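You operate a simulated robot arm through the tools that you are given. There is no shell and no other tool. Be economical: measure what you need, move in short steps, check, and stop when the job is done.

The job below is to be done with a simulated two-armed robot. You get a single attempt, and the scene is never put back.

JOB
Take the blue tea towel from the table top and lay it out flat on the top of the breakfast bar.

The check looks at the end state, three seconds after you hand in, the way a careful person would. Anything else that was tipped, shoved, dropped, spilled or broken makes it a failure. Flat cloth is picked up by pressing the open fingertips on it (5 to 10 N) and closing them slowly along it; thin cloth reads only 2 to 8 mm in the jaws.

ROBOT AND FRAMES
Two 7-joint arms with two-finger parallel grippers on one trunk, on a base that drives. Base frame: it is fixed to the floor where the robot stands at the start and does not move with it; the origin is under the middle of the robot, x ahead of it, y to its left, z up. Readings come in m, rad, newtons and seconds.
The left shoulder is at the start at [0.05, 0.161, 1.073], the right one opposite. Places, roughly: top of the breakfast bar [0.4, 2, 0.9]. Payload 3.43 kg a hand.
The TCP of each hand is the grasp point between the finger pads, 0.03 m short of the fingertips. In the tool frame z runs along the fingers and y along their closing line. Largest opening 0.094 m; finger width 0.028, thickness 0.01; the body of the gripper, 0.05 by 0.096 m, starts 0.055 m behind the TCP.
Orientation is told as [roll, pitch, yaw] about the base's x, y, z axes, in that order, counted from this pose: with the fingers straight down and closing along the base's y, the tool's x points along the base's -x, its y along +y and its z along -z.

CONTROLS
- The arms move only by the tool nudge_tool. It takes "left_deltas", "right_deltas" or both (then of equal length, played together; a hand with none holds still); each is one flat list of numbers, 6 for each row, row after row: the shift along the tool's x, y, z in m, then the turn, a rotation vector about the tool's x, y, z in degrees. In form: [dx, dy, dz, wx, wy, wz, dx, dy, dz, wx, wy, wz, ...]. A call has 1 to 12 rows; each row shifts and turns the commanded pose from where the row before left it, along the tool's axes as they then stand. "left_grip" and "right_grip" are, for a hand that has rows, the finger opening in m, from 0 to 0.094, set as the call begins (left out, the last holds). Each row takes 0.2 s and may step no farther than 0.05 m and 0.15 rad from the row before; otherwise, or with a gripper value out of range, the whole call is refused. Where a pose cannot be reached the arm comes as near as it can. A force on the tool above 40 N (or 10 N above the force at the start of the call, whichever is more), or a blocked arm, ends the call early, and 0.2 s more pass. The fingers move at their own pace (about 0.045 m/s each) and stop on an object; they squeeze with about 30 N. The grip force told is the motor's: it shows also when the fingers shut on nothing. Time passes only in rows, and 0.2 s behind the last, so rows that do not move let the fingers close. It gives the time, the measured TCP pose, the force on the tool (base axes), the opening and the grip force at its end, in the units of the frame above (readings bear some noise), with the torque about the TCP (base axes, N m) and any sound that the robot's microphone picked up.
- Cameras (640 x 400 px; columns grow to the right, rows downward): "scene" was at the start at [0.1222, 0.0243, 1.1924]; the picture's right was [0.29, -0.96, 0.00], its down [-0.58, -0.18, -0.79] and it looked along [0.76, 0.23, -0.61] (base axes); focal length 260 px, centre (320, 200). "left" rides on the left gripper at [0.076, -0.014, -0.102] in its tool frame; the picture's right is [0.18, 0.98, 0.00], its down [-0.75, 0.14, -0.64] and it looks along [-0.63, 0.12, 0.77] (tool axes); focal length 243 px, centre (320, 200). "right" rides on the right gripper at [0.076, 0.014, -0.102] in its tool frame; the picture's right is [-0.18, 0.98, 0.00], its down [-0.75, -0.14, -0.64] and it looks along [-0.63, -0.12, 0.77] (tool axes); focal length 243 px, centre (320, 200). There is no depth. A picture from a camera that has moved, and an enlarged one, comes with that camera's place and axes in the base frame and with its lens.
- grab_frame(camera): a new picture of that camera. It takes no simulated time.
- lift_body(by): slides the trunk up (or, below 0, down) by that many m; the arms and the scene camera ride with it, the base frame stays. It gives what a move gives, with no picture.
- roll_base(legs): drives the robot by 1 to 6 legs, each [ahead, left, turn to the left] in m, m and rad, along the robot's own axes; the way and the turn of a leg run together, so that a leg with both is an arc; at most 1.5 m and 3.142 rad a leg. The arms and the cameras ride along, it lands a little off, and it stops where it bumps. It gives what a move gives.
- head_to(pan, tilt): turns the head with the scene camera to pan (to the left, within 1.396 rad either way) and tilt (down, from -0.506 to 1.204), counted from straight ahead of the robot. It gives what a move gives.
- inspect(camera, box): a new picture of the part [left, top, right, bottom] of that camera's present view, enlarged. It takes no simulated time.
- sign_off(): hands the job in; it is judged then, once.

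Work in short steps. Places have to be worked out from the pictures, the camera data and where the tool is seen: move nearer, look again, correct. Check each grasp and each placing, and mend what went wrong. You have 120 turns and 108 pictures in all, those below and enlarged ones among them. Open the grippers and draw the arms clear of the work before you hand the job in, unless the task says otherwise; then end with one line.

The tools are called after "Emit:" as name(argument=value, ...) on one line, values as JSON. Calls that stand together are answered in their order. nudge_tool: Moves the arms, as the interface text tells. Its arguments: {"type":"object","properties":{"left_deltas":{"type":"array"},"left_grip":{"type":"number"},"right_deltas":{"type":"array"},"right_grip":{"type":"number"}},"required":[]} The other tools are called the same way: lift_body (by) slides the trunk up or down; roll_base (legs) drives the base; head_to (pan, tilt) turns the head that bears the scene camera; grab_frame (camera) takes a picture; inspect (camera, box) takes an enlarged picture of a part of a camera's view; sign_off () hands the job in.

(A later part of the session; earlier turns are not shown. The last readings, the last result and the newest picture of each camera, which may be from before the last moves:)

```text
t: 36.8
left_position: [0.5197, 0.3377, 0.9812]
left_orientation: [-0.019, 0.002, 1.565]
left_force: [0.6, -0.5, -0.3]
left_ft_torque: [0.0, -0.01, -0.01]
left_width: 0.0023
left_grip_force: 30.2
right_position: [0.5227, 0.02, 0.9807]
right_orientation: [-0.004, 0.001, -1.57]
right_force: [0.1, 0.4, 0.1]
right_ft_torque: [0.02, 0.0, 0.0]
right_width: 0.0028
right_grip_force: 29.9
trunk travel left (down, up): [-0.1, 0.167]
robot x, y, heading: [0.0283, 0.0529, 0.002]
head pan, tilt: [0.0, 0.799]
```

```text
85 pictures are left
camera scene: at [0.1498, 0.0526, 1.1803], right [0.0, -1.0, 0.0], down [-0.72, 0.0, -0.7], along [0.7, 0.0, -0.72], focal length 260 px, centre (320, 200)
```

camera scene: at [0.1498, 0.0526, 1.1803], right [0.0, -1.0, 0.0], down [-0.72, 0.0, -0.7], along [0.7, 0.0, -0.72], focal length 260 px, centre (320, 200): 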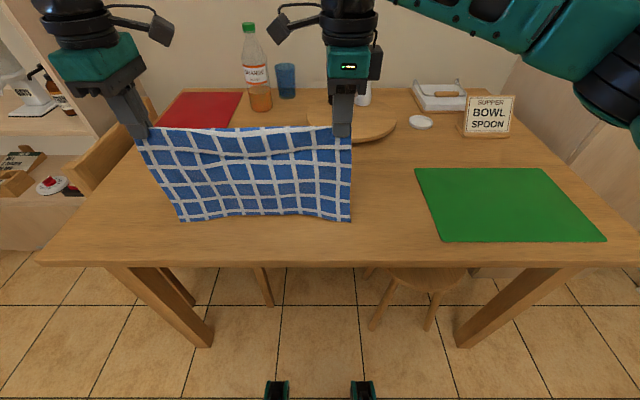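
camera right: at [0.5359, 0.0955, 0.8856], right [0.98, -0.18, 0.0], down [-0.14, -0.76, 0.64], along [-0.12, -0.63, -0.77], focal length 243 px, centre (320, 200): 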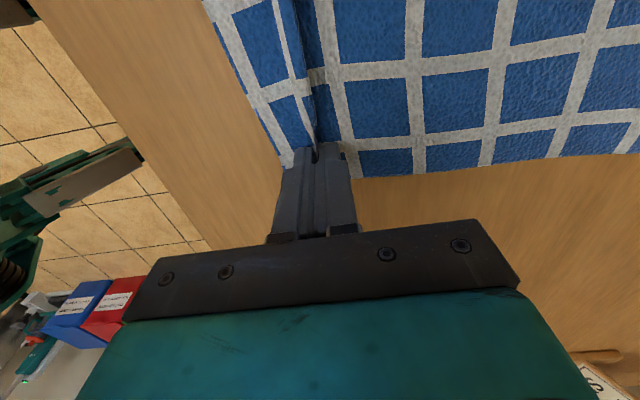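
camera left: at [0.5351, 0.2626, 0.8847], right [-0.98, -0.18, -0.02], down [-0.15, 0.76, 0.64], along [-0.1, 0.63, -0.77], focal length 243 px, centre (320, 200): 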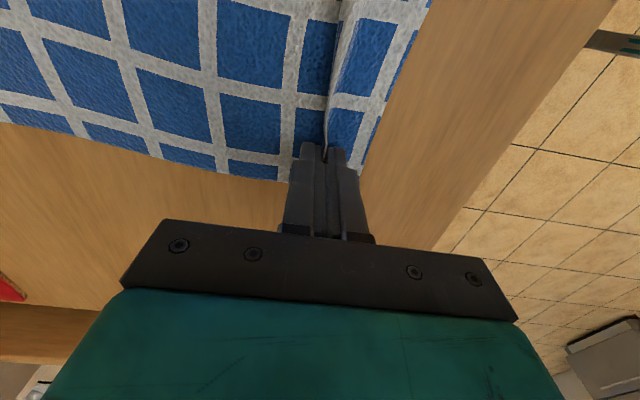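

Towel hangs cleanly between both hands. Raise the trunk fully, back away from the table, turn left 90° and look at the bar.

Emit:
lift_body(by=0.165)

Emit:
roll_base(legs=[[-0.4, 0, 0]])

Emit:
roll_base(legs=[[0, 0, 0.785], [0, 0, 0.785]])

Emit:
head_to(pan=-0.2, tilt=0.45)

Emit:
grab_frame(camera="scene")

```text
t: 38.7
left_position: [0.5177, 0.3372, 1.1444]
left_orientation: [-0.019, 0.002, 1.566]
left_force: [-0.2, 0.2, -0.8]
left_ft_torque: [-0.02, -0.07, 0.0]
left_width: 0.0026
left_grip_force: 29.6
right_position: [0.5232, 0.0204, 1.1466]
right_orientation: [-0.001, 0.001, -1.572]
right_force: [0.0, 0.3, -0.2]
right_ft_torque: [0.01, 0.02, 0.01]
right_width: 0.0025
right_grip_force: 30.0
trunk travel left (down, up): [-0.265, 0.002]
robot x, y, heading: [0.0302, 0.0546, 0.001]
head pan, tilt: [0.0, 0.799]
```

```text
t: 41.2
left_position: [0.1236, 0.3389, 1.147]
left_orientation: [-0.017, 0.001, 1.566]
left_force: [0.3, -1.2, -0.4]
left_ft_torque: [0.02, -0.01, -0.02]
left_width: 0.0026
left_grip_force: 30.0
right_position: [0.1285, 0.0201, 1.1462]
right_orientation: [-0.001, 0.002, -1.568]
right_force: [0.6, 0.5, -0.2]
right_ft_torque: [0.04, -0.01, 0.03]
right_width: 0.0023
right_grip_force: 29.8
trunk travel left (down, up): [-0.265, 0.002]
robot x, y, heading: [-0.362, 0.0557, -0.003]
head pan, tilt: [0.0, 0.799]
```

```text
t: 45.7
left_position: [-0.6502, 0.5417, 1.1453]
left_orientation: [-0.015, 0.001, 3.138]
left_force: [0.0, -0.3, -0.8]
left_ft_torque: [0.0, 0.0, -0.04]
left_width: 0.0024
left_grip_force: 29.5
right_position: [-0.3318, 0.5471, 1.1456]
right_orientation: [-0.001, 0.003, 0.0]
right_force: [-0.7, 0.2, -0.5]
right_ft_torque: [-0.02, 0.0, -0.04]
right_width: 0.0023
right_grip_force: 29.5
trunk travel left (down, up): [-0.265, 0.002]
robot x, y, heading: [-0.3598, 0.0514, 1.571]
head pan, tilt: [0.0, 0.799]
```

```text
t: 46.5
left_position: [-0.6496, 0.5411, 1.1455]
left_orientation: [-0.018, 0.001, 3.137]
left_force: [-0.4, 0.6, 0.2]
left_ft_torque: [-0.01, -0.04, 0.0]
left_width: 0.0025
left_grip_force: 30.3
right_position: [-0.3308, 0.5469, 1.1463]
right_orientation: [-0.002, 0.004, 0.001]
right_force: [-0.7, -1.2, -1.0]
right_ft_torque: [0.01, 0.02, -0.04]
right_width: 0.0026
right_grip_force: 30.1
trunk travel left (down, up): [-0.265, 0.002]
robot x, y, heading: [-0.3613, 0.0533, 1.574]
head pan, tilt: [-0.201, 0.45]
```

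```text
84 pictures are left
camera scene: at [-0.3471, 0.1821, 1.3757], right [0.98, -0.2, 0.0], down [-0.09, -0.43, -0.9], along [0.18, 0.88, -0.44], focal length 260 px, centre (320, 200)
```

scene: 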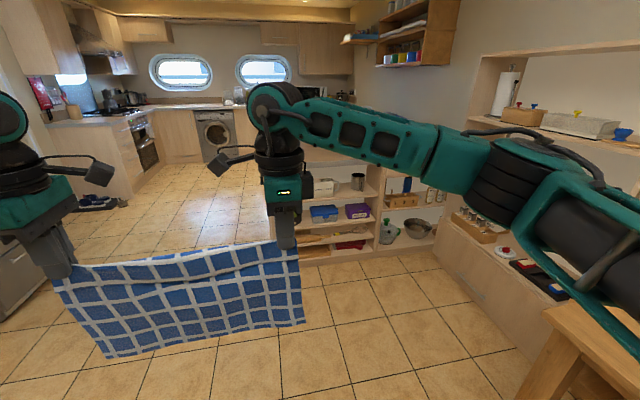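

The bar is behind the right arm, its front ahead-right. Drive 0.55 m ahead (floor is clear) and look again.

Emit:
roll_base(legs=[[0.5, 0, 0]])

Emit:
head_to(pan=-0.45, tilt=0.5)

Emit:
grab_frame(camera="scene")

Emit:
grab_frame(camera="left")

```text
t: 49.5
left_position: [-0.6534, 1.0401, 1.1456]
left_orientation: [-0.017, 0.002, -3.142]
left_force: [0.4, 0.4, -0.6]
left_ft_torque: [-0.01, 0.01, -0.04]
left_width: 0.0023
left_grip_force: 30.5
right_position: [-0.3353, 1.0464, 1.1457]
right_orientation: [-0.003, 0.001, 0.005]
right_force: [0.2, -0.5, -0.7]
right_ft_torque: [0.0, 0.0, -0.03]
right_width: 0.0027
right_grip_force: 28.9
trunk travel left (down, up): [-0.265, 0.002]
robot x, y, heading: [-0.3689, 0.5536, 1.575]
head pan, tilt: [-0.201, 0.45]
```

```text
t: 50.2
left_position: [-0.6534, 1.0406, 1.146]
left_orientation: [-0.017, 0.002, -3.141]
left_force: [0.0, -0.2, 0.2]
left_ft_torque: [-0.01, 0.01, -0.04]
left_width: 0.0024
left_grip_force: 29.8
right_position: [-0.3371, 1.0448, 1.1454]
right_orientation: [-0.002, 0.001, 0.005]
right_force: [1.0, -0.5, 0.0]
right_ft_torque: [-0.04, 0.02, -0.02]
right_width: 0.0025
right_grip_force: 29.9
trunk travel left (down, up): [-0.265, 0.002]
robot x, y, heading: [-0.3659, 0.5549, 1.576]
head pan, tilt: [-0.45, 0.499]
```

```text
83 pictures are left
camera scene: at [-0.3283, 0.6744, 1.3713], right [0.9, -0.43, 0.0], down [-0.21, -0.43, -0.88], along [0.38, 0.79, -0.48], focal length 260 px, centre (320, 200)
```

scene: 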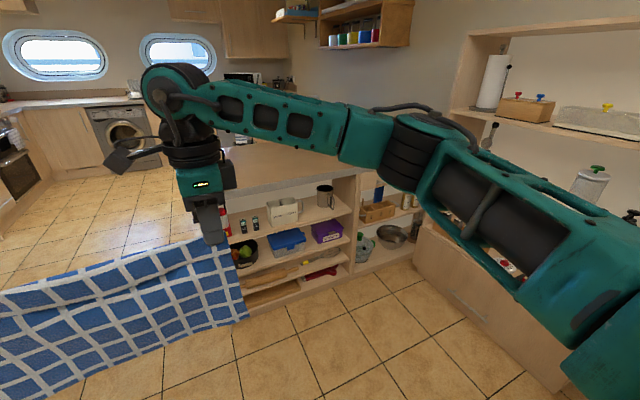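

```text
82 pictures are left
camera left: at [-0.5759, 1.0542, 1.2486], right [0.18, -0.98, -0.02], down [-0.75, -0.15, 0.64], along [-0.63, -0.11, -0.77], focal length 243 px, centre (320, 200)
```

left: 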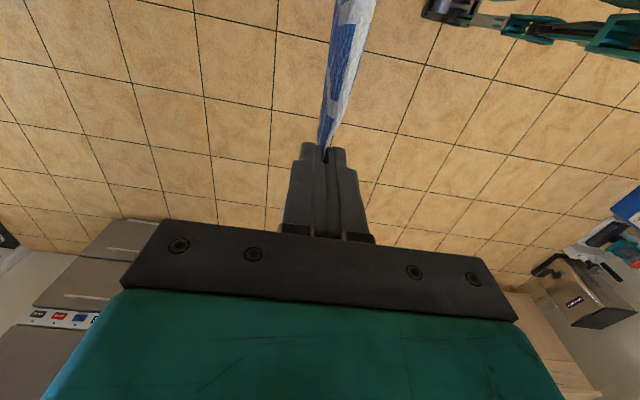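

The bar's front edge is near y ≈ 1.63. I'll advance 0.25 m then slide right 0.5 m, staying clear of the table end, and look over the bar top.

Emit:
roll_base(legs=[[0.25, 0, 0], [0, -0.5, 0]])

Emit:
head_to(pan=0.1, tilt=0.45)

Emit:
grab_frame(camera="scene")

```text
t: 54.6
left_position: [-0.1575, 1.2926, 1.1451]
left_orientation: [-0.015, 0.0, 3.139]
left_force: [-0.2, -0.6, -0.5]
left_ft_torque: [0.02, 0.0, -0.04]
left_width: 0.0021
left_grip_force: 30.5
right_position: [0.1599, 1.2985, 1.146]
right_orientation: [-0.002, 0.003, 0.003]
right_force: [-0.8, 0.5, 0.5]
right_ft_torque: [0.01, 0.03, -0.06]
right_width: 0.0026
right_grip_force: 30.0
trunk travel left (down, up): [-0.265, 0.002]
robot x, y, heading: [0.1289, 0.8047, 1.579]
head pan, tilt: [-0.45, 0.499]
```

```text
t: 55.5
left_position: [-0.1574, 1.2929, 1.1457]
left_orientation: [-0.017, 0.002, 3.141]
left_force: [-0.1, 0.0, 0.3]
left_ft_torque: [0.01, -0.02, -0.05]
left_width: 0.0023
left_grip_force: 30.3
right_position: [0.1606, 1.2989, 1.1451]
right_orientation: [-0.002, 0.002, 0.002]
right_force: [-0.6, -0.1, 0.0]
right_ft_torque: [-0.02, -0.01, -0.04]
right_width: 0.0025
right_grip_force: 29.9
trunk travel left (down, up): [-0.265, 0.002]
robot x, y, heading: [0.1298, 0.8071, 1.57]
head pan, tilt: [0.099, 0.45]
```

```text
81 pictures are left
camera scene: at [0.1187, 0.9357, 1.3757], right [0.99, 0.1, 0.0], down [0.04, -0.43, -0.9], along [-0.09, 0.9, -0.44], focal length 260 px, centre (320, 200)
```

scene: 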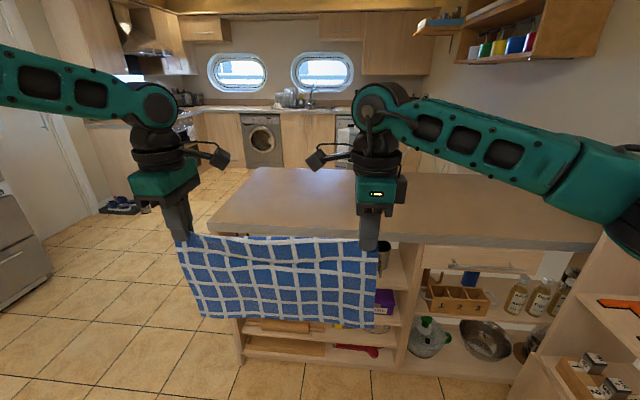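

The bar top is clear: x from −0.37 to 0.9, y about 1.68–2.28. Towel bottom hangs at about z 0.92, so I'll raise the hands 8 cm and stretch them forward 12 cm before driving up.

Emit:
nudge_tool(left_deltas=[0, 0, -0.02, 0, 0, 0, 0, 0, -0.02, 0, 0, 0, 0, 0, -0.02, 0, 0, 0, 0, 0, -0.02, 0, 0, 0, 0, -0.02, 0, 0, 0, 0, 0, -0.02, 0, 0, 0, 0, 0, -0.02, 0, 0, 0, 0, 0, -0.02, 0, 0, 0, 0, 0, -0.02, 0, 0, 0, 0, 0, -0.02, 0, 0, 0, 0, 0, 0, 0, 0, 0], right_deltas=[0, 0, -0.02, 0, 0, 0, 0, 0, -0.02, 0, 0, 0, 0, 0, -0.02, 0, 0, 0, 0, 0, -0.02, 0, 0, 0, 0, 0.02, 0, 0, 0, 0, 0, 0.02, 0, 0, 0, 0, 0, 0.02, 0, 0, 0, 0, 0, 0.02, 0, 0, 0, 0, 0, 0.02, 0, 0, 0, 0, 0, 0.02, 0, 0, 0, 0, 0, 0, 0, 0, 0])

Emit:
grab_frame(camera="scene")

```text
refused: deltas must hold 6 numbers for each row
```

```text
80 pictures are left
camera scene: at [0.1187, 0.9357, 1.3757], right [0.99, 0.1, 0.0], down [0.04, -0.43, -0.9], along [-0.09, 0.9, -0.44], focal length 260 px, centre (320, 200)
```

scene: 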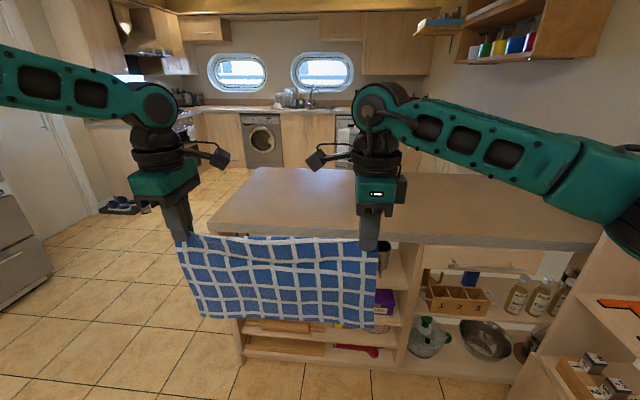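

A row was malformed and the call was refused; resending it in tidier form.

Emit:
nudge_tool(left_deltas=[0, 0, -0.02, 0, 0, 0, 0, 0, -0.02, 0, 0, 0, 0, 0, -0.02, 0, 0, 0, 0, 0, -0.02, 0, 0, 0, 0, -0.03, 0, 0, 0, 0, 0, -0.03, 0, 0, 0, 0, 0, -0.03, 0, 0, 0, 0, 0, -0.03, 0, 0, 0, 0, 0, 0, 0, 0, 0, 0], right_deltas=[0, 0, -0.02, 0, 0, 0, 0, 0, -0.02, 0, 0, 0, 0, 0, -0.02, 0, 0, 0, 0, 0, -0.02, 0, 0, 0, 0, 0.03, 0, 0, 0, 0, 0, 0.03, 0, 0, 0, 0, 0, 0.03, 0, 0, 0, 0, 0, 0.03, 0, 0, 0, 0, 0, 0, 0, 0, 0, 0])

Emit:
grab_frame(camera="scene")

```text
t: 57.5
left_position: [-0.1657, 1.3769, 1.2193]
left_orientation: [-0.017, 0.004, 3.137]
left_force: [18.4, 2.1, 0.3]
left_ft_torque: [0.01, -0.53, -0.02]
left_width: 0.0026
left_grip_force: 29.3
left hand out of reach, approached as far as the arm can: row 7, 8
right_position: [0.1679, 1.3986, 1.2198]
right_orientation: [-0.003, 0.005, 0.011]
right_force: [-18.9, -1.5, 0.4]
right_ft_torque: [-0.02, 0.48, -0.03]
right_width: 0.0024
right_grip_force: 30.3
right hand out of reach, approached as far as the arm can: row 8
trunk travel left (down, up): [-0.265, 0.002]
robot x, y, heading: [0.1316, 0.8068, 1.572]
head pan, tilt: [0.099, 0.45]
```

```text
79 pictures are left
camera scene: at [0.1185, 0.9358, 1.3757], right [0.99, 0.1, 0.0], down [0.04, -0.43, -0.9], along [-0.09, 0.9, -0.44], focal length 260 px, centre (320, 200)
```

scene: 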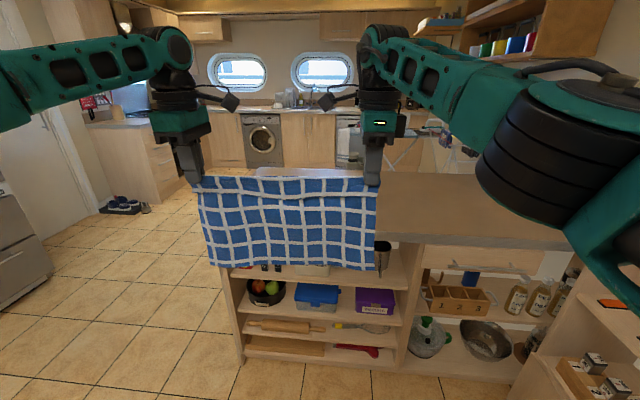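

Reach tops out at about 0.57 m and the cloth is being stretched (18 N). Ease hands together and level them at the same distance.

Emit:
nudge_tool(left_deltas=[0.004, 0.005, 0, 0, 0, 0, 0.004, 0.002, 0, 0, 0, 0, 0, 0, 0, 0, 0, 0], right_deltas=[0.004, -0.014, 0, 0, 0, 0, 0.004, -0.015, 0, 0, 0, 0, 0, 0, 0, 0, 0, 0])

```text
t: 58.4
left_position: [-0.1602, 1.3695, 1.2183]
left_orientation: [-0.016, -0.001, -3.14]
left_force: [2.1, -0.6, 0.4]
left_ft_torque: [0.02, -0.09, -0.03]
left_width: 0.0023
left_grip_force: 30.0
right_position: [0.1611, 1.3699, 1.2192]
right_orientation: [0.0, 0.001, 0.0]
right_force: [-3.0, 0.0, -0.3]
right_ft_torque: [0.0, 0.05, 0.01]
right_width: 0.0027
right_grip_force: 29.5
trunk travel left (down, up): [-0.265, 0.002]
robot x, y, heading: [0.132, 0.8057, 1.575]
head pan, tilt: [0.099, 0.45]
```

Tension is small now. Drive ahead 0.35 m, then check clearance.

Emit:
roll_base(legs=[[0.35, 0, 0]])

Emit:
head_to(pan=0.0, tilt=0.7)

Emit:
grab_frame(camera="scene")

```text
t: 60.6
left_position: [-0.1627, 1.7166, 1.2184]
left_orientation: [-0.014, 0.003, -3.141]
left_force: [0.6, 0.0, -0.1]
left_ft_torque: [0.02, -0.01, -0.01]
left_width: 0.0023
left_grip_force: 29.6
right_position: [0.1574, 1.7194, 1.2194]
right_orientation: [-0.005, 0.002, 0.007]
right_force: [-0.5, 0.7, -0.9]
right_ft_torque: [-0.04, 0.03, -0.01]
right_width: 0.0025
right_grip_force: 30.0
trunk travel left (down, up): [-0.265, 0.002]
robot x, y, heading: [0.1247, 1.1539, 1.578]
head pan, tilt: [0.099, 0.45]
```

```text
t: 61.4
left_position: [-0.1624, 1.7172, 1.2189]
left_orientation: [-0.018, 0.001, -3.138]
left_force: [0.4, 0.2, -0.7]
left_ft_torque: [0.0, 0.01, -0.01]
left_width: 0.0025
left_grip_force: 29.9
right_position: [0.1576, 1.7183, 1.2206]
right_orientation: [-0.003, 0.0, 0.007]
right_force: [-0.2, -0.7, 0.1]
right_ft_torque: [0.03, -0.01, -0.02]
right_width: 0.0024
right_grip_force: 30.2
trunk travel left (down, up): [-0.265, 0.002]
robot x, y, heading: [0.1231, 1.1558, 1.576]
head pan, tilt: [0.0, 0.7]
```

```text
78 pictures are left
camera scene: at [0.1254, 1.2779, 1.3536], right [1.0, 0.01, 0.0], down [0.0, -0.64, -0.77], along [-0.01, 0.77, -0.64], focal length 260 px, centre (320, 200)
```

scene: 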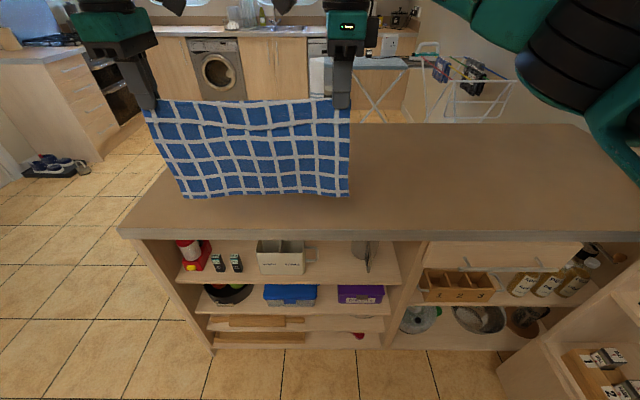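

Bar top verified at z ≈ 0.9, front edge y ≈ 1.69 and the cabinet foot at y ≈ 1.77. Cloth bottom is ~1.0, so I can drive another 0.21 m ahead.

Emit:
roll_base(legs=[[0.21, 0, 0]])

Emit:
head_to(pan=0.2, tilt=0.75)

Emit:
grab_frame(camera="scene")

```text
t: 63.0
left_position: [-0.1638, 1.9273, 1.2184]
left_orientation: [-0.017, 0.001, -3.143]
left_force: [-0.4, 0.3, -1.0]
left_ft_torque: [-0.04, -0.01, 0.01]
left_width: 0.0023
left_grip_force: 29.9
right_position: [0.1568, 1.9297, 1.2209]
right_orientation: [-0.002, 0.002, 0.006]
right_force: [-0.8, -1.1, 0.3]
right_ft_torque: [-0.03, 0.02, -0.03]
right_width: 0.0026
right_grip_force: 29.7
trunk travel left (down, up): [-0.265, 0.002]
robot x, y, heading: [0.124, 1.3612, 1.579]
head pan, tilt: [0.0, 0.7]
```

```text
t: 63.8
left_position: [-0.1635, 1.9282, 1.2173]
left_orientation: [-0.018, 0.001, -3.142]
left_force: [0.5, 0.2, 0.0]
left_ft_torque: [0.0, -0.05, -0.05]
left_width: 0.0025
left_grip_force: 29.9
right_position: [0.1566, 1.9279, 1.221]
right_orientation: [-0.001, 0.003, 0.006]
right_force: [-0.6, -0.2, 0.6]
right_ft_torque: [0.01, 0.04, -0.01]
right_width: 0.0027
right_grip_force: 30.2
trunk travel left (down, up): [-0.265, 0.002]
robot x, y, heading: [0.1262, 1.3628, 1.574]
head pan, tilt: [0.201, 0.75]
```

```text
77 pictures are left
camera scene: at [0.108, 1.4838, 1.3494], right [0.98, 0.2, 0.0], down [0.14, -0.67, -0.73], along [-0.15, 0.72, -0.68], focal length 260 px, centre (320, 200)
```

scene: 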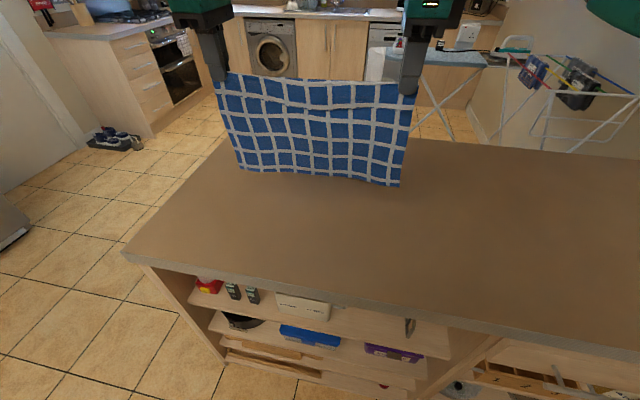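

Cloth hangs over the bar with its bottom edge at about z 1.0. Lower 6 cm straight to just above touching.

Emit:
nudge_tool(left_deltas=[0, 0, 0.015, 0, 0, 0, 0, 0, 0.015, 0, 0, 0, 0, 0, 0.015, 0, 0, 0, 0, 0, 0.015, 0, 0, 0, 0, 0, 0, 0, 0, 0, 0, 0, 0, 0, 0, 0], right_deltas=[0, 0, 0.015, 0, 0, 0, 0, 0, 0.015, 0, 0, 0, 0, 0, 0.015, 0, 0, 0, 0, 0, 0.018, 0, 0, 0, 0, 0, 0, 0, 0, 0, 0, 0, 0, 0, 0, 0])

Emit:
grab_frame(camera="scene")

```text
t: 65.2
left_position: [-0.1635, 1.9277, 1.159]
left_orientation: [-0.018, 0.001, -3.142]
left_force: [0.3, 1.1, -0.4]
left_ft_torque: [0.0, 0.01, 0.0]
left_width: 0.0028
left_grip_force: 30.0
right_position: [0.1569, 1.926, 1.1569]
right_orientation: [-0.003, 0.003, 0.004]
right_force: [-0.3, -0.1, -0.2]
right_ft_torque: [-0.02, 0.01, -0.04]
right_width: 0.0025
right_grip_force: 29.4
trunk travel left (down, up): [-0.265, 0.002]
robot x, y, heading: [0.1267, 1.3654, 1.576]
head pan, tilt: [0.201, 0.75]
```

```text
76 pictures are left
camera scene: at [0.1079, 1.484, 1.3493], right [0.98, 0.2, 0.0], down [0.14, -0.67, -0.73], along [-0.15, 0.72, -0.68], focal length 260 px, centre (320, 200)
```

scene: 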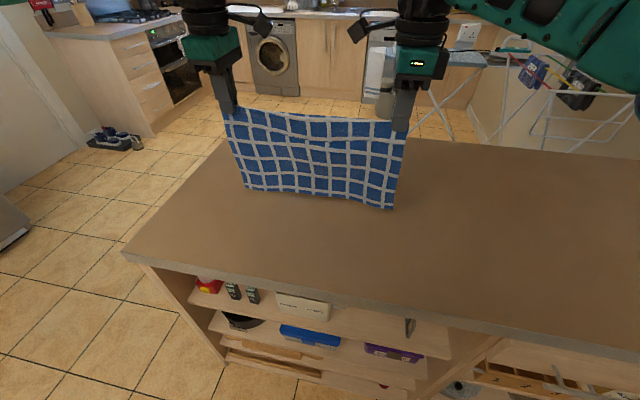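

Bottom edge is still ~3–4 cm above the bar. Lower 3 cm more, then follow a 45° path: down and back towards the robot.

Emit:
nudge_tool(left_deltas=[0, 0, 0.015, 0, 0, 0, 0, 0, 0.015, 0, 0, 0, 0, 0, 0, 0, 0, 0, 0, 0.005, 0.01, 0, 0, 0, 0, 0.01, 0.01, 0, 0, 0, 0, 0.01, 0.01, 0, 0, 0, 0, 0.01, 0.01, 0, 0, 0, 0, 0, 0, 0, 0, 0], right_deltas=[0, 0, 0.015, 0, 0, 0, 0, 0, 0.015, 0, 0, 0, 0, 0, 0, 0, 0, 0, 0, -0.005, 0.01, 0, 0, 0, 0, -0.01, 0.01, 0, 0, 0, 0, -0.01, 0.01, 0, 0, 0, 0, -0.01, 0.01, 0, 0, 0, 0, 0, 0, 0, 0, 0])

Emit:
grab_frame(camera="scene")

```text
t: 67.0
left_position: [-0.1624, 1.8949, 1.0882]
left_orientation: [-0.018, 0.002, -3.141]
left_force: [0.1, 1.0, -0.5]
left_ft_torque: [0.01, -0.04, -0.01]
left_width: 0.0024
left_grip_force: 30.6
right_position: [0.1568, 1.8936, 1.0873]
right_orientation: [-0.001, 0.001, 0.005]
right_force: [-0.1, -0.8, 0.9]
right_ft_torque: [0.01, -0.01, -0.01]
right_width: 0.0026
right_grip_force: 30.2
trunk travel left (down, up): [-0.265, 0.002]
robot x, y, heading: [0.1254, 1.3616, 1.578]
head pan, tilt: [0.201, 0.75]
```

```text
75 pictures are left
camera scene: at [0.1079, 1.484, 1.3493], right [0.98, 0.2, 0.0], down [0.14, -0.67, -0.73], along [-0.15, 0.72, -0.68], focal length 260 px, centre (320, 200)
```

scene: 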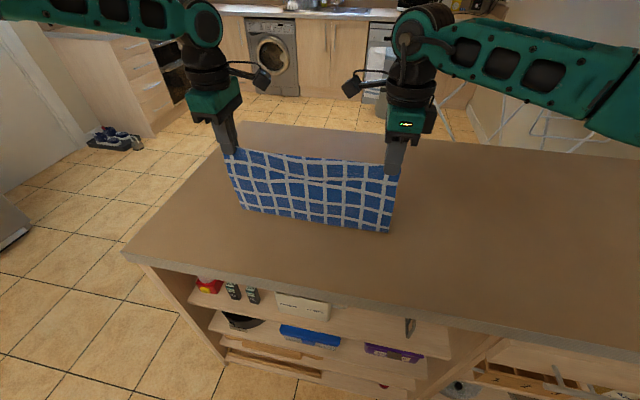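

The bottom edge has touched and the cloth starts to lay. Continue with slightly more pull than drop.

Emit:
nudge_tool(left_deltas=[0, 0.014, 0.006, 0, 0, 0, 0, 0.014, 0.008, 0, 0, 0, 0, 0.012, 0.01, 0, 0, 0, 0, 0.012, 0.01, 0, 0, 0, 0, 0.012, 0.01, 0, 0, 0, 0, 0.012, 0.01, 0, 0, 0, 0, 0, 0, 0, 0, 0], right_deltas=[0, -0.014, 0.006, 0, 0, 0, 0, -0.014, 0.008, 0, 0, 0, 0, -0.012, 0.01, 0, 0, 0, 0, -0.012, 0.01, 0, 0, 0, 0, -0.012, 0.01, 0, 0, 0, 0, -0.012, 0.01, 0, 0, 0, 0, 0, 0, 0, 0, 0])

Emit:
grab_frame(camera="scene")

```text
t: 68.6
left_position: [-0.1633, 1.819, 1.0309]
left_orientation: [-0.018, 0.002, -3.142]
left_force: [-0.3, 0.1, -0.2]
left_ft_torque: [0.04, -0.01, 0.0]
left_width: 0.0023
left_grip_force: 29.1
right_position: [0.1572, 1.8179, 1.0331]
right_orientation: [-0.001, 0.002, 0.006]
right_force: [-1.5, 0.4, -0.4]
right_ft_torque: [0.04, 0.03, -0.02]
right_width: 0.0023
right_grip_force: 29.9
trunk travel left (down, up): [-0.265, 0.002]
robot x, y, heading: [0.1287, 1.3661, 1.578]
head pan, tilt: [0.201, 0.75]
```

```text
74 pictures are left
camera scene: at [0.1079, 1.4839, 1.3493], right [0.98, 0.2, 0.0], down [0.14, -0.67, -0.73], along [-0.15, 0.72, -0.68], focal length 260 px, centre (320, 200)
```

scene: 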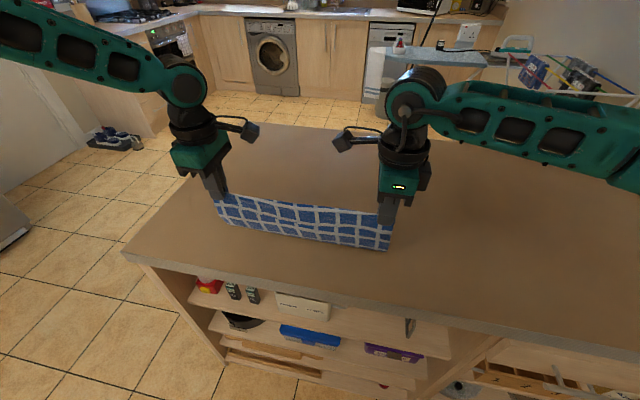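

Laying well so far; check the profile in the right hand camera.

Emit:
grab_frame(camera="right")

```text
73 pictures are left
camera right: at [0.0806, 1.8311, 1.137], right [0.18, 0.98, 0.0], down [0.76, -0.14, 0.64], along [0.63, -0.12, -0.77], focal length 243 px, centre (320, 200)
```

right: 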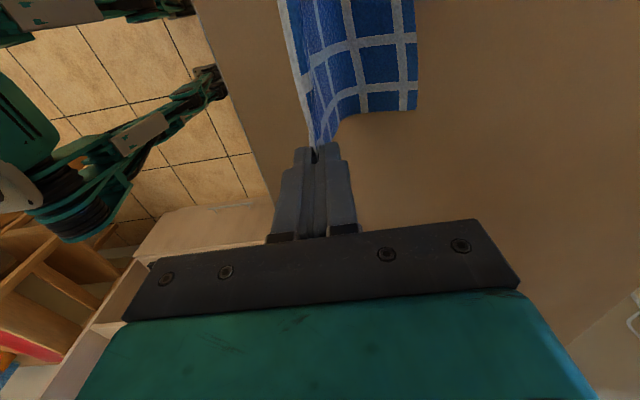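

The far edge now lies at y ≈ 1.907, so the near edge would end up about at the bar's front edge. I'll reverse the lay, then shift further in: first raise back along the same path.

Emit:
nudge_tool(left_deltas=[0, -0.012, -0.012, 0, 0, 0, 0, -0.012, -0.012, 0, 0, 0, 0, -0.012, -0.012, 0, 0, 0, 0, -0.012, -0.012, 0, 0, 0, 0, -0.012, -0.014, 0, 0, 0, 0, -0.012, -0.015, 0, 0, 0, 0, -0.012, -0.015, 0, 0, 0, 0, -0.012, -0.015, 0, 0, 0, 0, -0.01, -0.005, 0, 0, 0, 0, 0, 0, 0, 0, 0], right_deltas=[0, 0.012, -0.012, 0, 0, 0, 0, 0.012, -0.012, 0, 0, 0, 0, 0.012, -0.012, 0, 0, 0, 0, 0.012, -0.012, 0, 0, 0, 0, 0.012, -0.014, 0, 0, 0, 0, 0.012, -0.015, 0, 0, 0, 0, 0.012, -0.015, 0, 0, 0, 0, 0.012, -0.015, 0, 0, 0, 0, 0.01, -0.005, 0, 0, 0, 0, 0, 0, 0, 0, 0])

Emit:
nudge_tool(left_deltas=[0, -0.012, 0, 0, 0, 0, 0, -0.012, 0, 0, 0, 0, 0, -0.012, 0, 0, 0, 0, 0, 0, 0, 0, 0, 0], right_deltas=[0, 0.012, 0, 0, 0, 0, 0, 0.012, 0, 0, 0, 0, 0, 0.012, 0, 0, 0, 0, 0, 0, 0, 0, 0, 0])

```text
t: 70.8
left_position: [-0.1624, 1.923, 1.1469]
left_orientation: [-0.018, 0.0, -3.14]
left_force: [1.1, 0.3, -1.2]
left_ft_torque: [0.01, 0.01, -0.05]
left_width: 0.0024
left_grip_force: 30.2
right_position: [0.1572, 1.9234, 1.1443]
right_orientation: [-0.001, 0.002, 0.004]
right_force: [-1.0, 1.0, 0.0]
right_ft_torque: [0.05, 0.04, -0.03]
right_width: 0.0025
right_grip_force: 30.0
trunk travel left (down, up): [-0.265, 0.002]
robot x, y, heading: [0.1286, 1.3618, 1.577]
head pan, tilt: [0.201, 0.75]
```

```text
t: 71.8
left_position: [-0.1676, 1.942, 1.1463]
left_orientation: [-0.021, 0.004, 3.141]
left_force: [3.4, -0.3, -0.5]
left_ft_torque: [-0.03, -0.07, -0.03]
left_width: 0.0025
left_grip_force: 29.2
left hand out of reach, approached as far as the arm can: row 2, 3
right_position: [0.157, 1.9599, 1.1447]
right_orientation: [-0.001, 0.004, 0.005]
right_force: [-3.8, -0.8, -0.1]
right_ft_torque: [0.02, 0.11, -0.07]
right_width: 0.0024
right_grip_force: 30.2
trunk travel left (down, up): [-0.265, 0.002]
robot x, y, heading: [0.1256, 1.3631, 1.576]
head pan, tilt: [0.201, 0.75]
```

Left tops out at 0.58. Level the right hand, raise slightly, and look down to judge base clearance to the cabinet.

Emit:
nudge_tool(left_deltas=[0.004, 0.002, -0.005, 0, 0, 0, 0, 0, -0.005, 0, 0, 0, 0, 0, 0, 0, 0, 0], right_deltas=[0, -0.01, -0.005, 0, 0, 0, 0, -0.01, -0.005, 0, 0, 0, 0, 0, 0, 0, 0, 0])

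Emit:
head_to(pan=0.0, tilt=1.2)

Emit:
grab_frame(camera="scene")

```text
t: 72.6
left_position: [-0.1642, 1.9409, 1.1561]
left_orientation: [-0.016, 0.001, -3.142]
left_force: [1.1, 0.0, 0.9]
left_ft_torque: [0.02, -0.01, -0.02]
left_width: 0.0023
left_grip_force: 29.3
right_position: [0.1571, 1.9389, 1.1554]
right_orientation: [-0.002, 0.0, 0.006]
right_force: [-1.2, -0.7, -0.4]
right_ft_torque: [-0.02, 0.06, -0.03]
right_width: 0.0026
right_grip_force: 29.8
trunk travel left (down, up): [-0.265, 0.002]
robot x, y, heading: [0.125, 1.3668, 1.576]
head pan, tilt: [0.201, 0.75]
```

```text
t: 73.5
left_position: [-0.1635, 1.9404, 1.1566]
left_orientation: [-0.018, 0.0, -3.14]
left_force: [0.8, -0.1, -0.3]
left_ft_torque: [0.03, 0.01, -0.02]
left_width: 0.0022
left_grip_force: 30.4
right_position: [0.1565, 1.9386, 1.1553]
right_orientation: [-0.002, 0.004, 0.007]
right_force: [-1.3, 0.8, -0.5]
right_ft_torque: [-0.04, 0.02, 0.0]
right_width: 0.0024
right_grip_force: 30.5
trunk travel left (down, up): [-0.265, 0.002]
robot x, y, heading: [0.1233, 1.3619, 1.577]
head pan, tilt: [0.0, 1.201]
```

```text
72 pictures are left
camera scene: at [0.1245, 1.4587, 1.3176], right [1.0, 0.01, 0.0], down [0.01, -0.93, -0.36], along [0.0, 0.36, -0.93], focal length 260 px, centre (320, 200)
```

scene: 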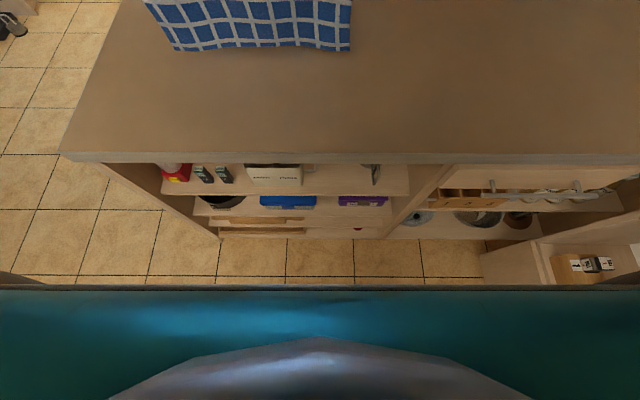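

The body front is at most y ≈ 1.52 while the bar edge is at 1.71, so there is room. Drive 0.12 m further ahead.

Emit:
roll_base(legs=[[0.12, 0, 0]])

Emit:
head_to(pan=0.2, tilt=0.85)

Emit:
nudge_tool(left_deltas=[0, 0, 0.015, 0, 0, 0, 0, 0, 0.01, 0, 0, 0, 0, 0.008, 0.01, 0, 0, 0, 0, 0.012, 0.01, 0, 0, 0, 0, 0.012, 0.01, 0, 0, 0, 0, 0.012, 0.01, 0, 0, 0, 0, 0.012, 0.01, 0, 0, 0, 0, 0.012, 0.01, 0, 0, 0, 0, 0.012, 0.01, 0, 0, 0, 0, 0.012, 0.01, 0, 0, 0, 0, 0.012, 0.01, 0, 0, 0, 0, 0, 0, 0, 0, 0], right_deltas=[0, 0, 0.015, 0, 0, 0, 0, 0, 0.01, 0, 0, 0, 0, -0.008, 0.01, 0, 0, 0, 0, -0.012, 0.01, 0, 0, 0, 0, -0.012, 0.01, 0, 0, 0, 0, -0.012, 0.01, 0, 0, 0, 0, -0.012, 0.01, 0, 0, 0, 0, -0.012, 0.01, 0, 0, 0, 0, -0.012, 0.01, 0, 0, 0, 0, -0.012, 0.01, 0, 0, 0, 0, -0.012, 0.01, 0, 0, 0, 0, 0, 0, 0, 0, 0])

Emit:
grab_frame(camera="scene")

Emit:
grab_frame(camera="right")

```text
t: 74.5
left_position: [-0.1644, 1.9894, 1.1568]
left_orientation: [-0.017, 0.002, 3.141]
left_force: [1.0, -0.1, 0.3]
left_ft_torque: [0.03, -0.01, -0.03]
left_width: 0.0025
left_grip_force: 30.3
right_position: [0.1561, 1.9887, 1.1551]
right_orientation: [-0.003, 0.001, 0.007]
right_force: [-2.0, -0.1, -0.1]
right_ft_torque: [0.03, 0.03, -0.02]
right_width: 0.0026
right_grip_force: 29.9
trunk travel left (down, up): [-0.265, 0.002]
robot x, y, heading: [0.1247, 1.4131, 1.577]
head pan, tilt: [0.0, 1.201]
stopped in leg 1: the robot was blocked; the commanded pose is now the measured one
```

```text
t: 75.3
left_position: [-0.1651, 1.9919, 1.1551]
left_orientation: [-0.015, 0.001, 3.142]
left_force: [1.1, 0.2, 0.9]
left_ft_torque: [-0.05, -0.02, -0.04]
left_width: 0.0024
left_grip_force: 30.8
right_position: [0.1564, 1.99, 1.1532]
right_orientation: [-0.003, 0.003, 0.004]
right_force: [-1.5, 0.4, 0.4]
right_ft_torque: [0.0, 0.0, -0.02]
right_width: 0.0026
right_grip_force: 30.0
trunk travel left (down, up): [-0.265, 0.002]
robot x, y, heading: [0.1223, 1.4178, 1.572]
head pan, tilt: [0.201, 0.85]
```

```text
t: 78.0
left_position: [-0.1647, 1.888, 1.0367]
left_orientation: [-0.014, 0.0, -3.142]
left_force: [1.4, 0.4, 0.5]
left_ft_torque: [0.0, -0.07, 0.02]
left_width: 0.0024
left_grip_force: 30.0
right_position: [0.1579, 1.8841, 1.0393]
right_orientation: [-0.003, 0.0, 0.005]
right_force: [-1.6, 0.0, -0.4]
right_ft_torque: [0.02, 0.02, -0.03]
right_width: 0.0025
right_grip_force: 30.1
trunk travel left (down, up): [-0.265, 0.002]
robot x, y, heading: [0.124, 1.4152, 1.571]
head pan, tilt: [0.201, 0.85]
```

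```text
71 pictures are left
camera scene: at [0.1085, 1.5305, 1.3413], right [0.98, 0.2, 0.0], down [0.15, -0.74, -0.66], along [-0.14, 0.65, -0.75], focal length 260 px, centre (320, 200)
```

scene: 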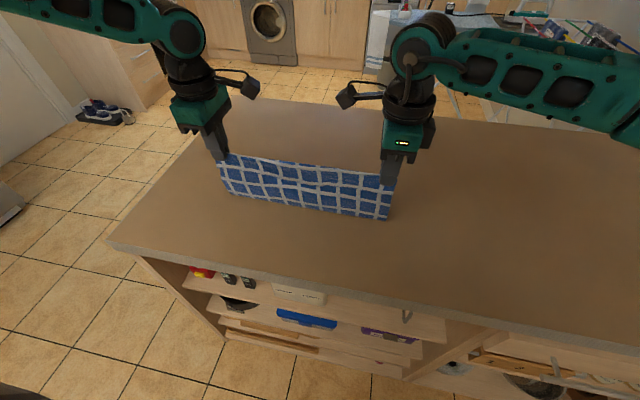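

```text
70 pictures are left
camera right: at [0.0816, 1.8984, 1.1431], right [0.18, 0.98, 0.0], down [0.76, -0.14, 0.64], along [0.63, -0.12, -0.77], focal length 243 px, centre (320, 200)
```

right: 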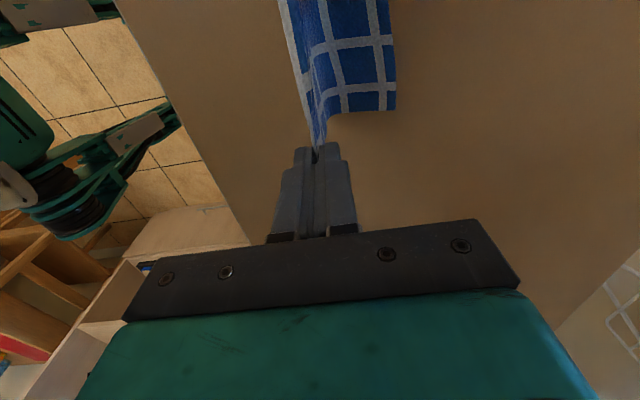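

The base bumped something at y ≈ 1.413 and stopped, so the lay would still end at about the edge (far edge now 1.955). Reach can instead come from tilting the hands forward. I'll raise again, reversing the path.

Emit:
nudge_tool(left_deltas=[0, -0.01, -0.012, 0, 0, 0, 0, -0.01, -0.012, 0, 0, 0, 0, -0.01, -0.012, 0, 0, 0, 0, -0.01, -0.012, 0, 0, 0, 0, -0.01, -0.012, 0, 0, 0, 0, -0.01, -0.012, 0, 0, 0, 0, -0.01, -0.014, 0, 0, 0, 0, -0.01, -0.014, 0, 0, 0, 0, -0.01, -0.014, 0, 0, 0, 0, -0.005, -0.012, 0, 0, 0, 0, 0, 0, 0, 0, 0], right_deltas=[0, 0.01, -0.012, 0, 0, 0, 0, 0.01, -0.012, 0, 0, 0, 0, 0.01, -0.012, 0, 0, 0, 0, 0.01, -0.012, 0, 0, 0, 0, 0.01, -0.012, 0, 0, 0, 0, 0.01, -0.012, 0, 0, 0, 0, 0.01, -0.014, 0, 0, 0, 0, 0.01, -0.014, 0, 0, 0, 0, 0.01, -0.014, 0, 0, 0, 0, 0.008, -0.01, 0, 0, 0, 0, 0, 0, 0, 0, 0])

Emit:
nudge_tool(left_deltas=[0, 0, 0, 8, 0, 0, 0, 0, 0, 8, 0, 0, 0, 0, 0, 8, 0, 0, 0, 0, 0, 0, 0, 0], right_deltas=[0, 0, 0, -8, 0, 0, 0, 0, 0, -8, 0, 0, 0, 0, 0, -8, 0, 0, 0, 0, 0, 0, 0, 0])

Emit:
nudge_tool(left_deltas=[0, -0.0183, 0.0081, 0, 0, 0, 0, -0.0183, 0.0081, 0, 0, 0, 0, -0.0183, 0.0081, 0, 0, 0, 0, -0.0137, 0.0061, 0, 0, 0, 0, 0, 0, 0, 0, 0], right_deltas=[0, 0.0183, 0.0081, 0, 0, 0, 0, 0.0183, 0.0081, 0, 0, 0, 0, 0.0183, 0.0081, 0, 0, 0, 0, 0.0137, 0.0061, 0, 0, 0, 0, 0, 0, 0, 0, 0])

Emit:
grab_frame(camera="scene")

```text
t: 80.3
left_position: [-0.1639, 1.982, 1.1667]
left_orientation: [-0.016, 0.003, -3.142]
left_force: [2.1, -0.1, 0.3]
left_ft_torque: [0.0, -0.05, 0.01]
left_width: 0.0022
left_grip_force: 30.1
right_position: [0.1571, 1.9841, 1.1634]
right_orientation: [-0.003, 0.0, 0.006]
right_force: [-0.2, 1.1, -0.3]
right_ft_torque: [-0.01, 0.03, -0.05]
right_width: 0.0028
right_grip_force: 30.1
trunk travel left (down, up): [-0.265, 0.002]
robot x, y, heading: [0.1243, 1.4158, 1.575]
head pan, tilt: [0.201, 0.85]
```

```text
t: 81.3
left_position: [-0.1647, 1.9817, 1.1656]
left_orientation: [-0.437, 0.001, -3.141]
left_force: [2.1, 0.7, 0.4]
left_ft_torque: [-0.06, -0.1, -0.03]
left_width: 0.0024
left_grip_force: 29.6
right_position: [0.1572, 1.9851, 1.1617]
right_orientation: [0.418, 0.0, 0.002]
right_force: [-1.8, 0.1, -0.5]
right_ft_torque: [-0.04, 0.05, 0.04]
right_width: 0.0025
right_grip_force: 30.0
trunk travel left (down, up): [-0.265, 0.002]
robot x, y, heading: [0.1244, 1.4141, 1.572]
head pan, tilt: [0.201, 0.85]
```

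```text
t: 82.5
left_position: [-0.1652, 2.0573, 1.1672]
left_orientation: [-0.434, 0.002, 3.142]
left_force: [1.3, 0.3, -0.4]
left_ft_torque: [-0.02, -0.01, 0.0]
left_width: 0.0024
left_grip_force: 29.9
right_position: [0.1562, 2.0587, 1.1619]
right_orientation: [0.417, 0.001, 0.004]
right_force: [-1.7, 0.5, 0.0]
right_ft_torque: [-0.04, 0.03, -0.01]
right_width: 0.0024
right_grip_force: 30.1
trunk travel left (down, up): [-0.265, 0.002]
robot x, y, heading: [0.125, 1.4128, 1.577]
head pan, tilt: [0.201, 0.85]
```

```text
69 pictures are left
camera scene: at [0.1088, 1.5301, 1.3414], right [0.98, 0.2, 0.0], down [0.15, -0.74, -0.66], along [-0.14, 0.65, -0.75], focal length 260 px, centre (320, 200)
```

scene: 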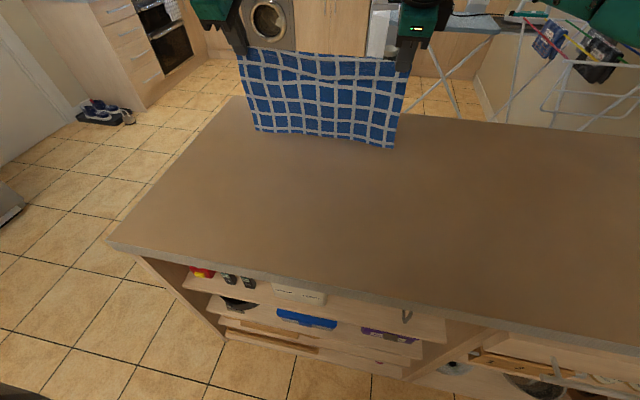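

Hands are now at y ≈ 2.06. Lower straight to contact, then lay 45° back.

Emit:
nudge_tool(left_deltas=[0, 0.0061, 0.0137, 0, 0, 0, 0, 0.0061, 0.0137, 0, 0, 0, 0, 0.0061, 0.0137, 0, 0, 0, 0, 0.0123, 0.0055, 0, 0, 0, 0, 0.0123, 0.0055, 0, 0, 0, 0, 0.0123, 0.0055, 0, 0, 0, 0, 0.0123, 0.0055, 0, 0, 0, 0, 0.0123, 0.0055, 0, 0, 0, 0, 0.0123, 0.0055, 0, 0, 0, 0, 0.0123, 0.0055, 0, 0, 0, 0, 0.0123, 0.0055, 0, 0, 0, 0, 0, 0, 0, 0, 0], right_deltas=[0, -0.0061, 0.0137, 0, 0, 0, 0, -0.0061, 0.0137, 0, 0, 0, 0, -0.0061, 0.0137, 0, 0, 0, 0, -0.0123, 0.0055, 0, 0, 0, 0, -0.0123, 0.0055, 0, 0, 0, 0, -0.0123, 0.0055, 0, 0, 0, 0, -0.0123, 0.0055, 0, 0, 0, 0, -0.0123, 0.0055, 0, 0, 0, 0, -0.0123, 0.0055, 0, 0, 0, 0, -0.0123, 0.0055, 0, 0, 0, 0, -0.0123, 0.0055, 0, 0, 0, 0, 0, 0, 0, 0, 0])

Emit:
grab_frame(camera="scene")

Emit:
grab_frame(camera="right")

```text
t: 85.2
left_position: [-0.1655, 1.9878, 1.0411]
left_orientation: [-0.434, 0.001, -3.142]
left_force: [1.3, -0.1, -0.9]
left_ft_torque: [-0.04, -0.08, 0.01]
left_width: 0.0026
left_grip_force: 29.7
right_position: [0.1576, 1.9867, 1.0365]
right_orientation: [0.416, 0.0, 0.002]
right_force: [-1.3, -0.2, -0.9]
right_ft_torque: [-0.03, 0.0, 0.05]
right_width: 0.0024
right_grip_force: 30.1
trunk travel left (down, up): [-0.265, 0.002]
robot x, y, heading: [0.1229, 1.4163, 1.576]
head pan, tilt: [0.201, 0.85]
```

```text
68 pictures are left
camera scene: at [0.1085, 1.5304, 1.3413], right [0.98, 0.2, 0.0], down [0.15, -0.74, -0.66], along [-0.14, 0.65, -0.75], focal length 260 px, centre (320, 200)
```

scene: 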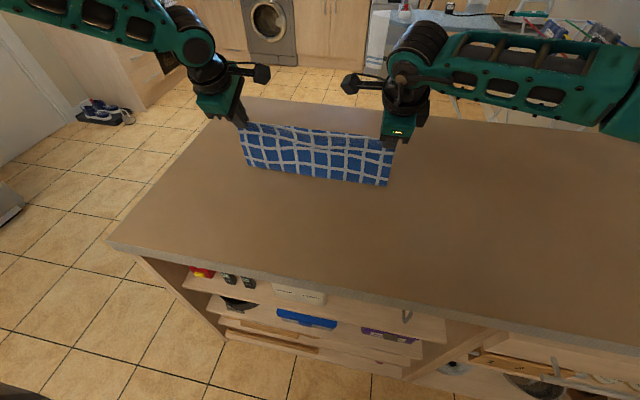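

```text
67 pictures are left
camera right: at [0.0808, 1.9568, 1.1384], right [0.18, 0.9, 0.4], down [0.76, -0.39, 0.53], along [0.63, 0.2, -0.75], focal length 243 px, centre (320, 200)
```

right: 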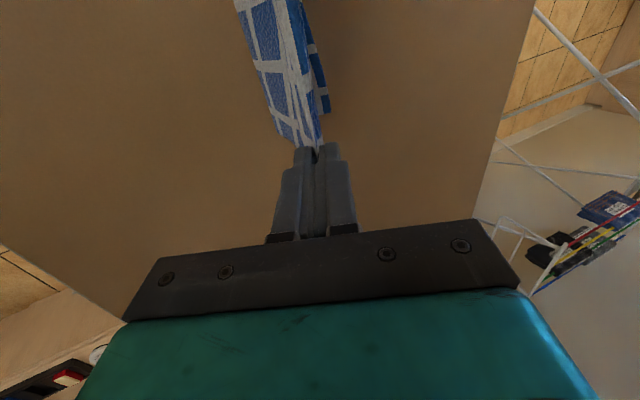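

Far edge lies at y ≈ 2.05 and the sheet bends away correctly. Continue with more pull than drop.

Emit:
nudge_tool(left_deltas=[0, 0.0165, 0.0025, 0, 0, 0, 0, 0.0165, 0.0025, 0, 0, 0, 0, 0.0165, 0.0025, 0, 0, 0, 0, 0.0165, 0.0025, 0, 0, 0, 0, 0.0165, 0.0025, 0, 0, 0, 0, 0, 0, 0, 0, 0], right_deltas=[0, -0.0165, 0.0025, 0, 0, 0, 0, -0.0165, 0.0025, 0, 0, 0, 0, -0.0165, 0.0025, 0, 0, 0, 0, -0.0165, 0.0025, 0, 0, 0, 0, -0.0165, 0.0025, 0, 0, 0, 0, 0, 0, 0, 0, 0])

Emit:
grab_frame(camera="scene")

Emit:
grab_frame(camera="right")

```text
t: 86.5
left_position: [-0.1638, 1.9161, 0.9937]
left_orientation: [-0.433, 0.003, 3.141]
left_force: [1.8, 0.2, -0.3]
left_ft_torque: [-0.01, -0.04, -0.03]
left_width: 0.0025
left_grip_force: 29.8
right_position: [0.1574, 1.9159, 0.9925]
right_orientation: [0.415, 0.001, 0.002]
right_force: [-1.5, -0.2, 0.3]
right_ft_torque: [-0.05, 0.07, 0.03]
right_width: 0.0027
right_grip_force: 30.3
trunk travel left (down, up): [-0.265, 0.002]
robot x, y, heading: [0.1265, 1.4134, 1.573]
head pan, tilt: [0.201, 0.85]
```

```text
66 pictures are left
camera scene: at [0.1085, 1.5305, 1.3413], right [0.98, 0.2, 0.0], down [0.15, -0.74, -0.66], along [-0.14, 0.65, -0.75], focal length 260 px, centre (320, 200)
```

scene: 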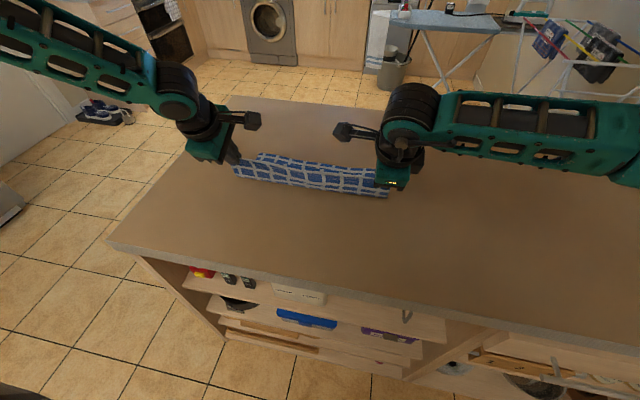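

```text
65 pictures are left
camera right: at [0.0819, 1.8857, 1.0944], right [0.18, 0.9, 0.4], down [0.76, -0.39, 0.53], along [0.63, 0.2, -0.75], focal length 243 px, centre (320, 200)
```

right: 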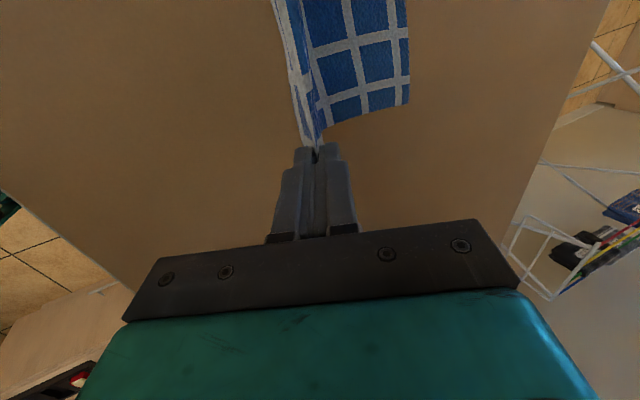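

Excellent; the far edge holds at 2.048. Finish the lay to about 1 cm above the bar.

Emit:
nudge_tool(left_deltas=[0, 0.0187, 0.0038, 0, 0, 0, 0, 0.0187, 0.0038, 0, 0, 0, 0, 0.0187, 0.0038, 0, 0, 0, 0, 0.0187, 0.0038, 0, 0, 0, 0, 0.0187, 0.0038, 0, 0, 0, 0, 0, 0, 0, 0, 0], right_deltas=[0, -0.0187, 0.0038, 0, 0, 0, 0, -0.0187, 0.0038, 0, 0, 0, 0, -0.0187, 0.0038, 0, 0, 0, 0, -0.0187, 0.0038, 0, 0, 0, 0, -0.0187, 0.0038, 0, 0, 0, 0, 0, 0, 0, 0, 0])

Emit:
grab_frame(camera="scene")

Emit:
grab_frame(camera="right")

```text
t: 88.0
left_position: [-0.1644, 1.8407, 0.9383]
left_orientation: [-0.435, 0.002, -3.14]
left_force: [1.6, 0.2, -0.7]
left_ft_torque: [0.0, -0.05, -0.02]
left_width: 0.0026
left_grip_force: 29.5
right_position: [0.1568, 1.8372, 0.9381]
right_orientation: [0.416, 0.002, 0.004]
right_force: [-0.9, -0.1, 0.8]
right_ft_torque: [-0.04, 0.04, 0.01]
right_width: 0.0025
right_grip_force: 30.7
trunk travel left (down, up): [-0.265, 0.002]
robot x, y, heading: [0.1237, 1.4176, 1.576]
head pan, tilt: [0.201, 0.85]
```

```text
64 pictures are left
camera scene: at [0.1085, 1.5305, 1.3413], right [0.98, 0.2, 0.0], down [0.15, -0.74, -0.66], along [-0.14, 0.65, -0.75], focal length 260 px, centre (320, 200)
```

scene: 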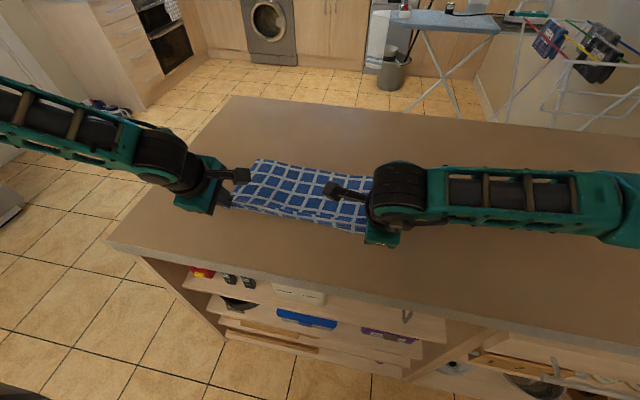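

```text
63 pictures are left
camera right: at [0.0809, 1.8081, 1.0387], right [0.18, 0.9, 0.4], down [0.76, -0.39, 0.53], along [0.63, 0.2, -0.75], focal length 243 px, centre (320, 200)
```

right: 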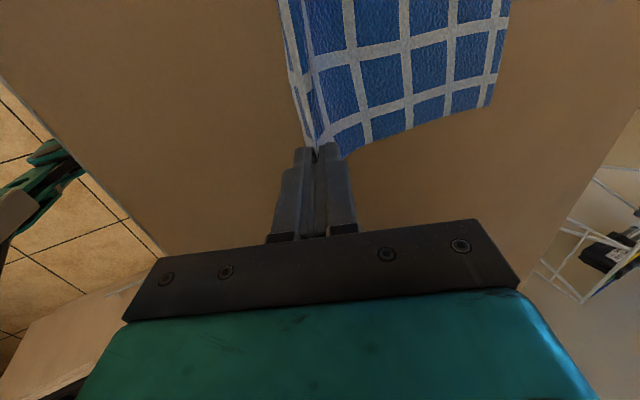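

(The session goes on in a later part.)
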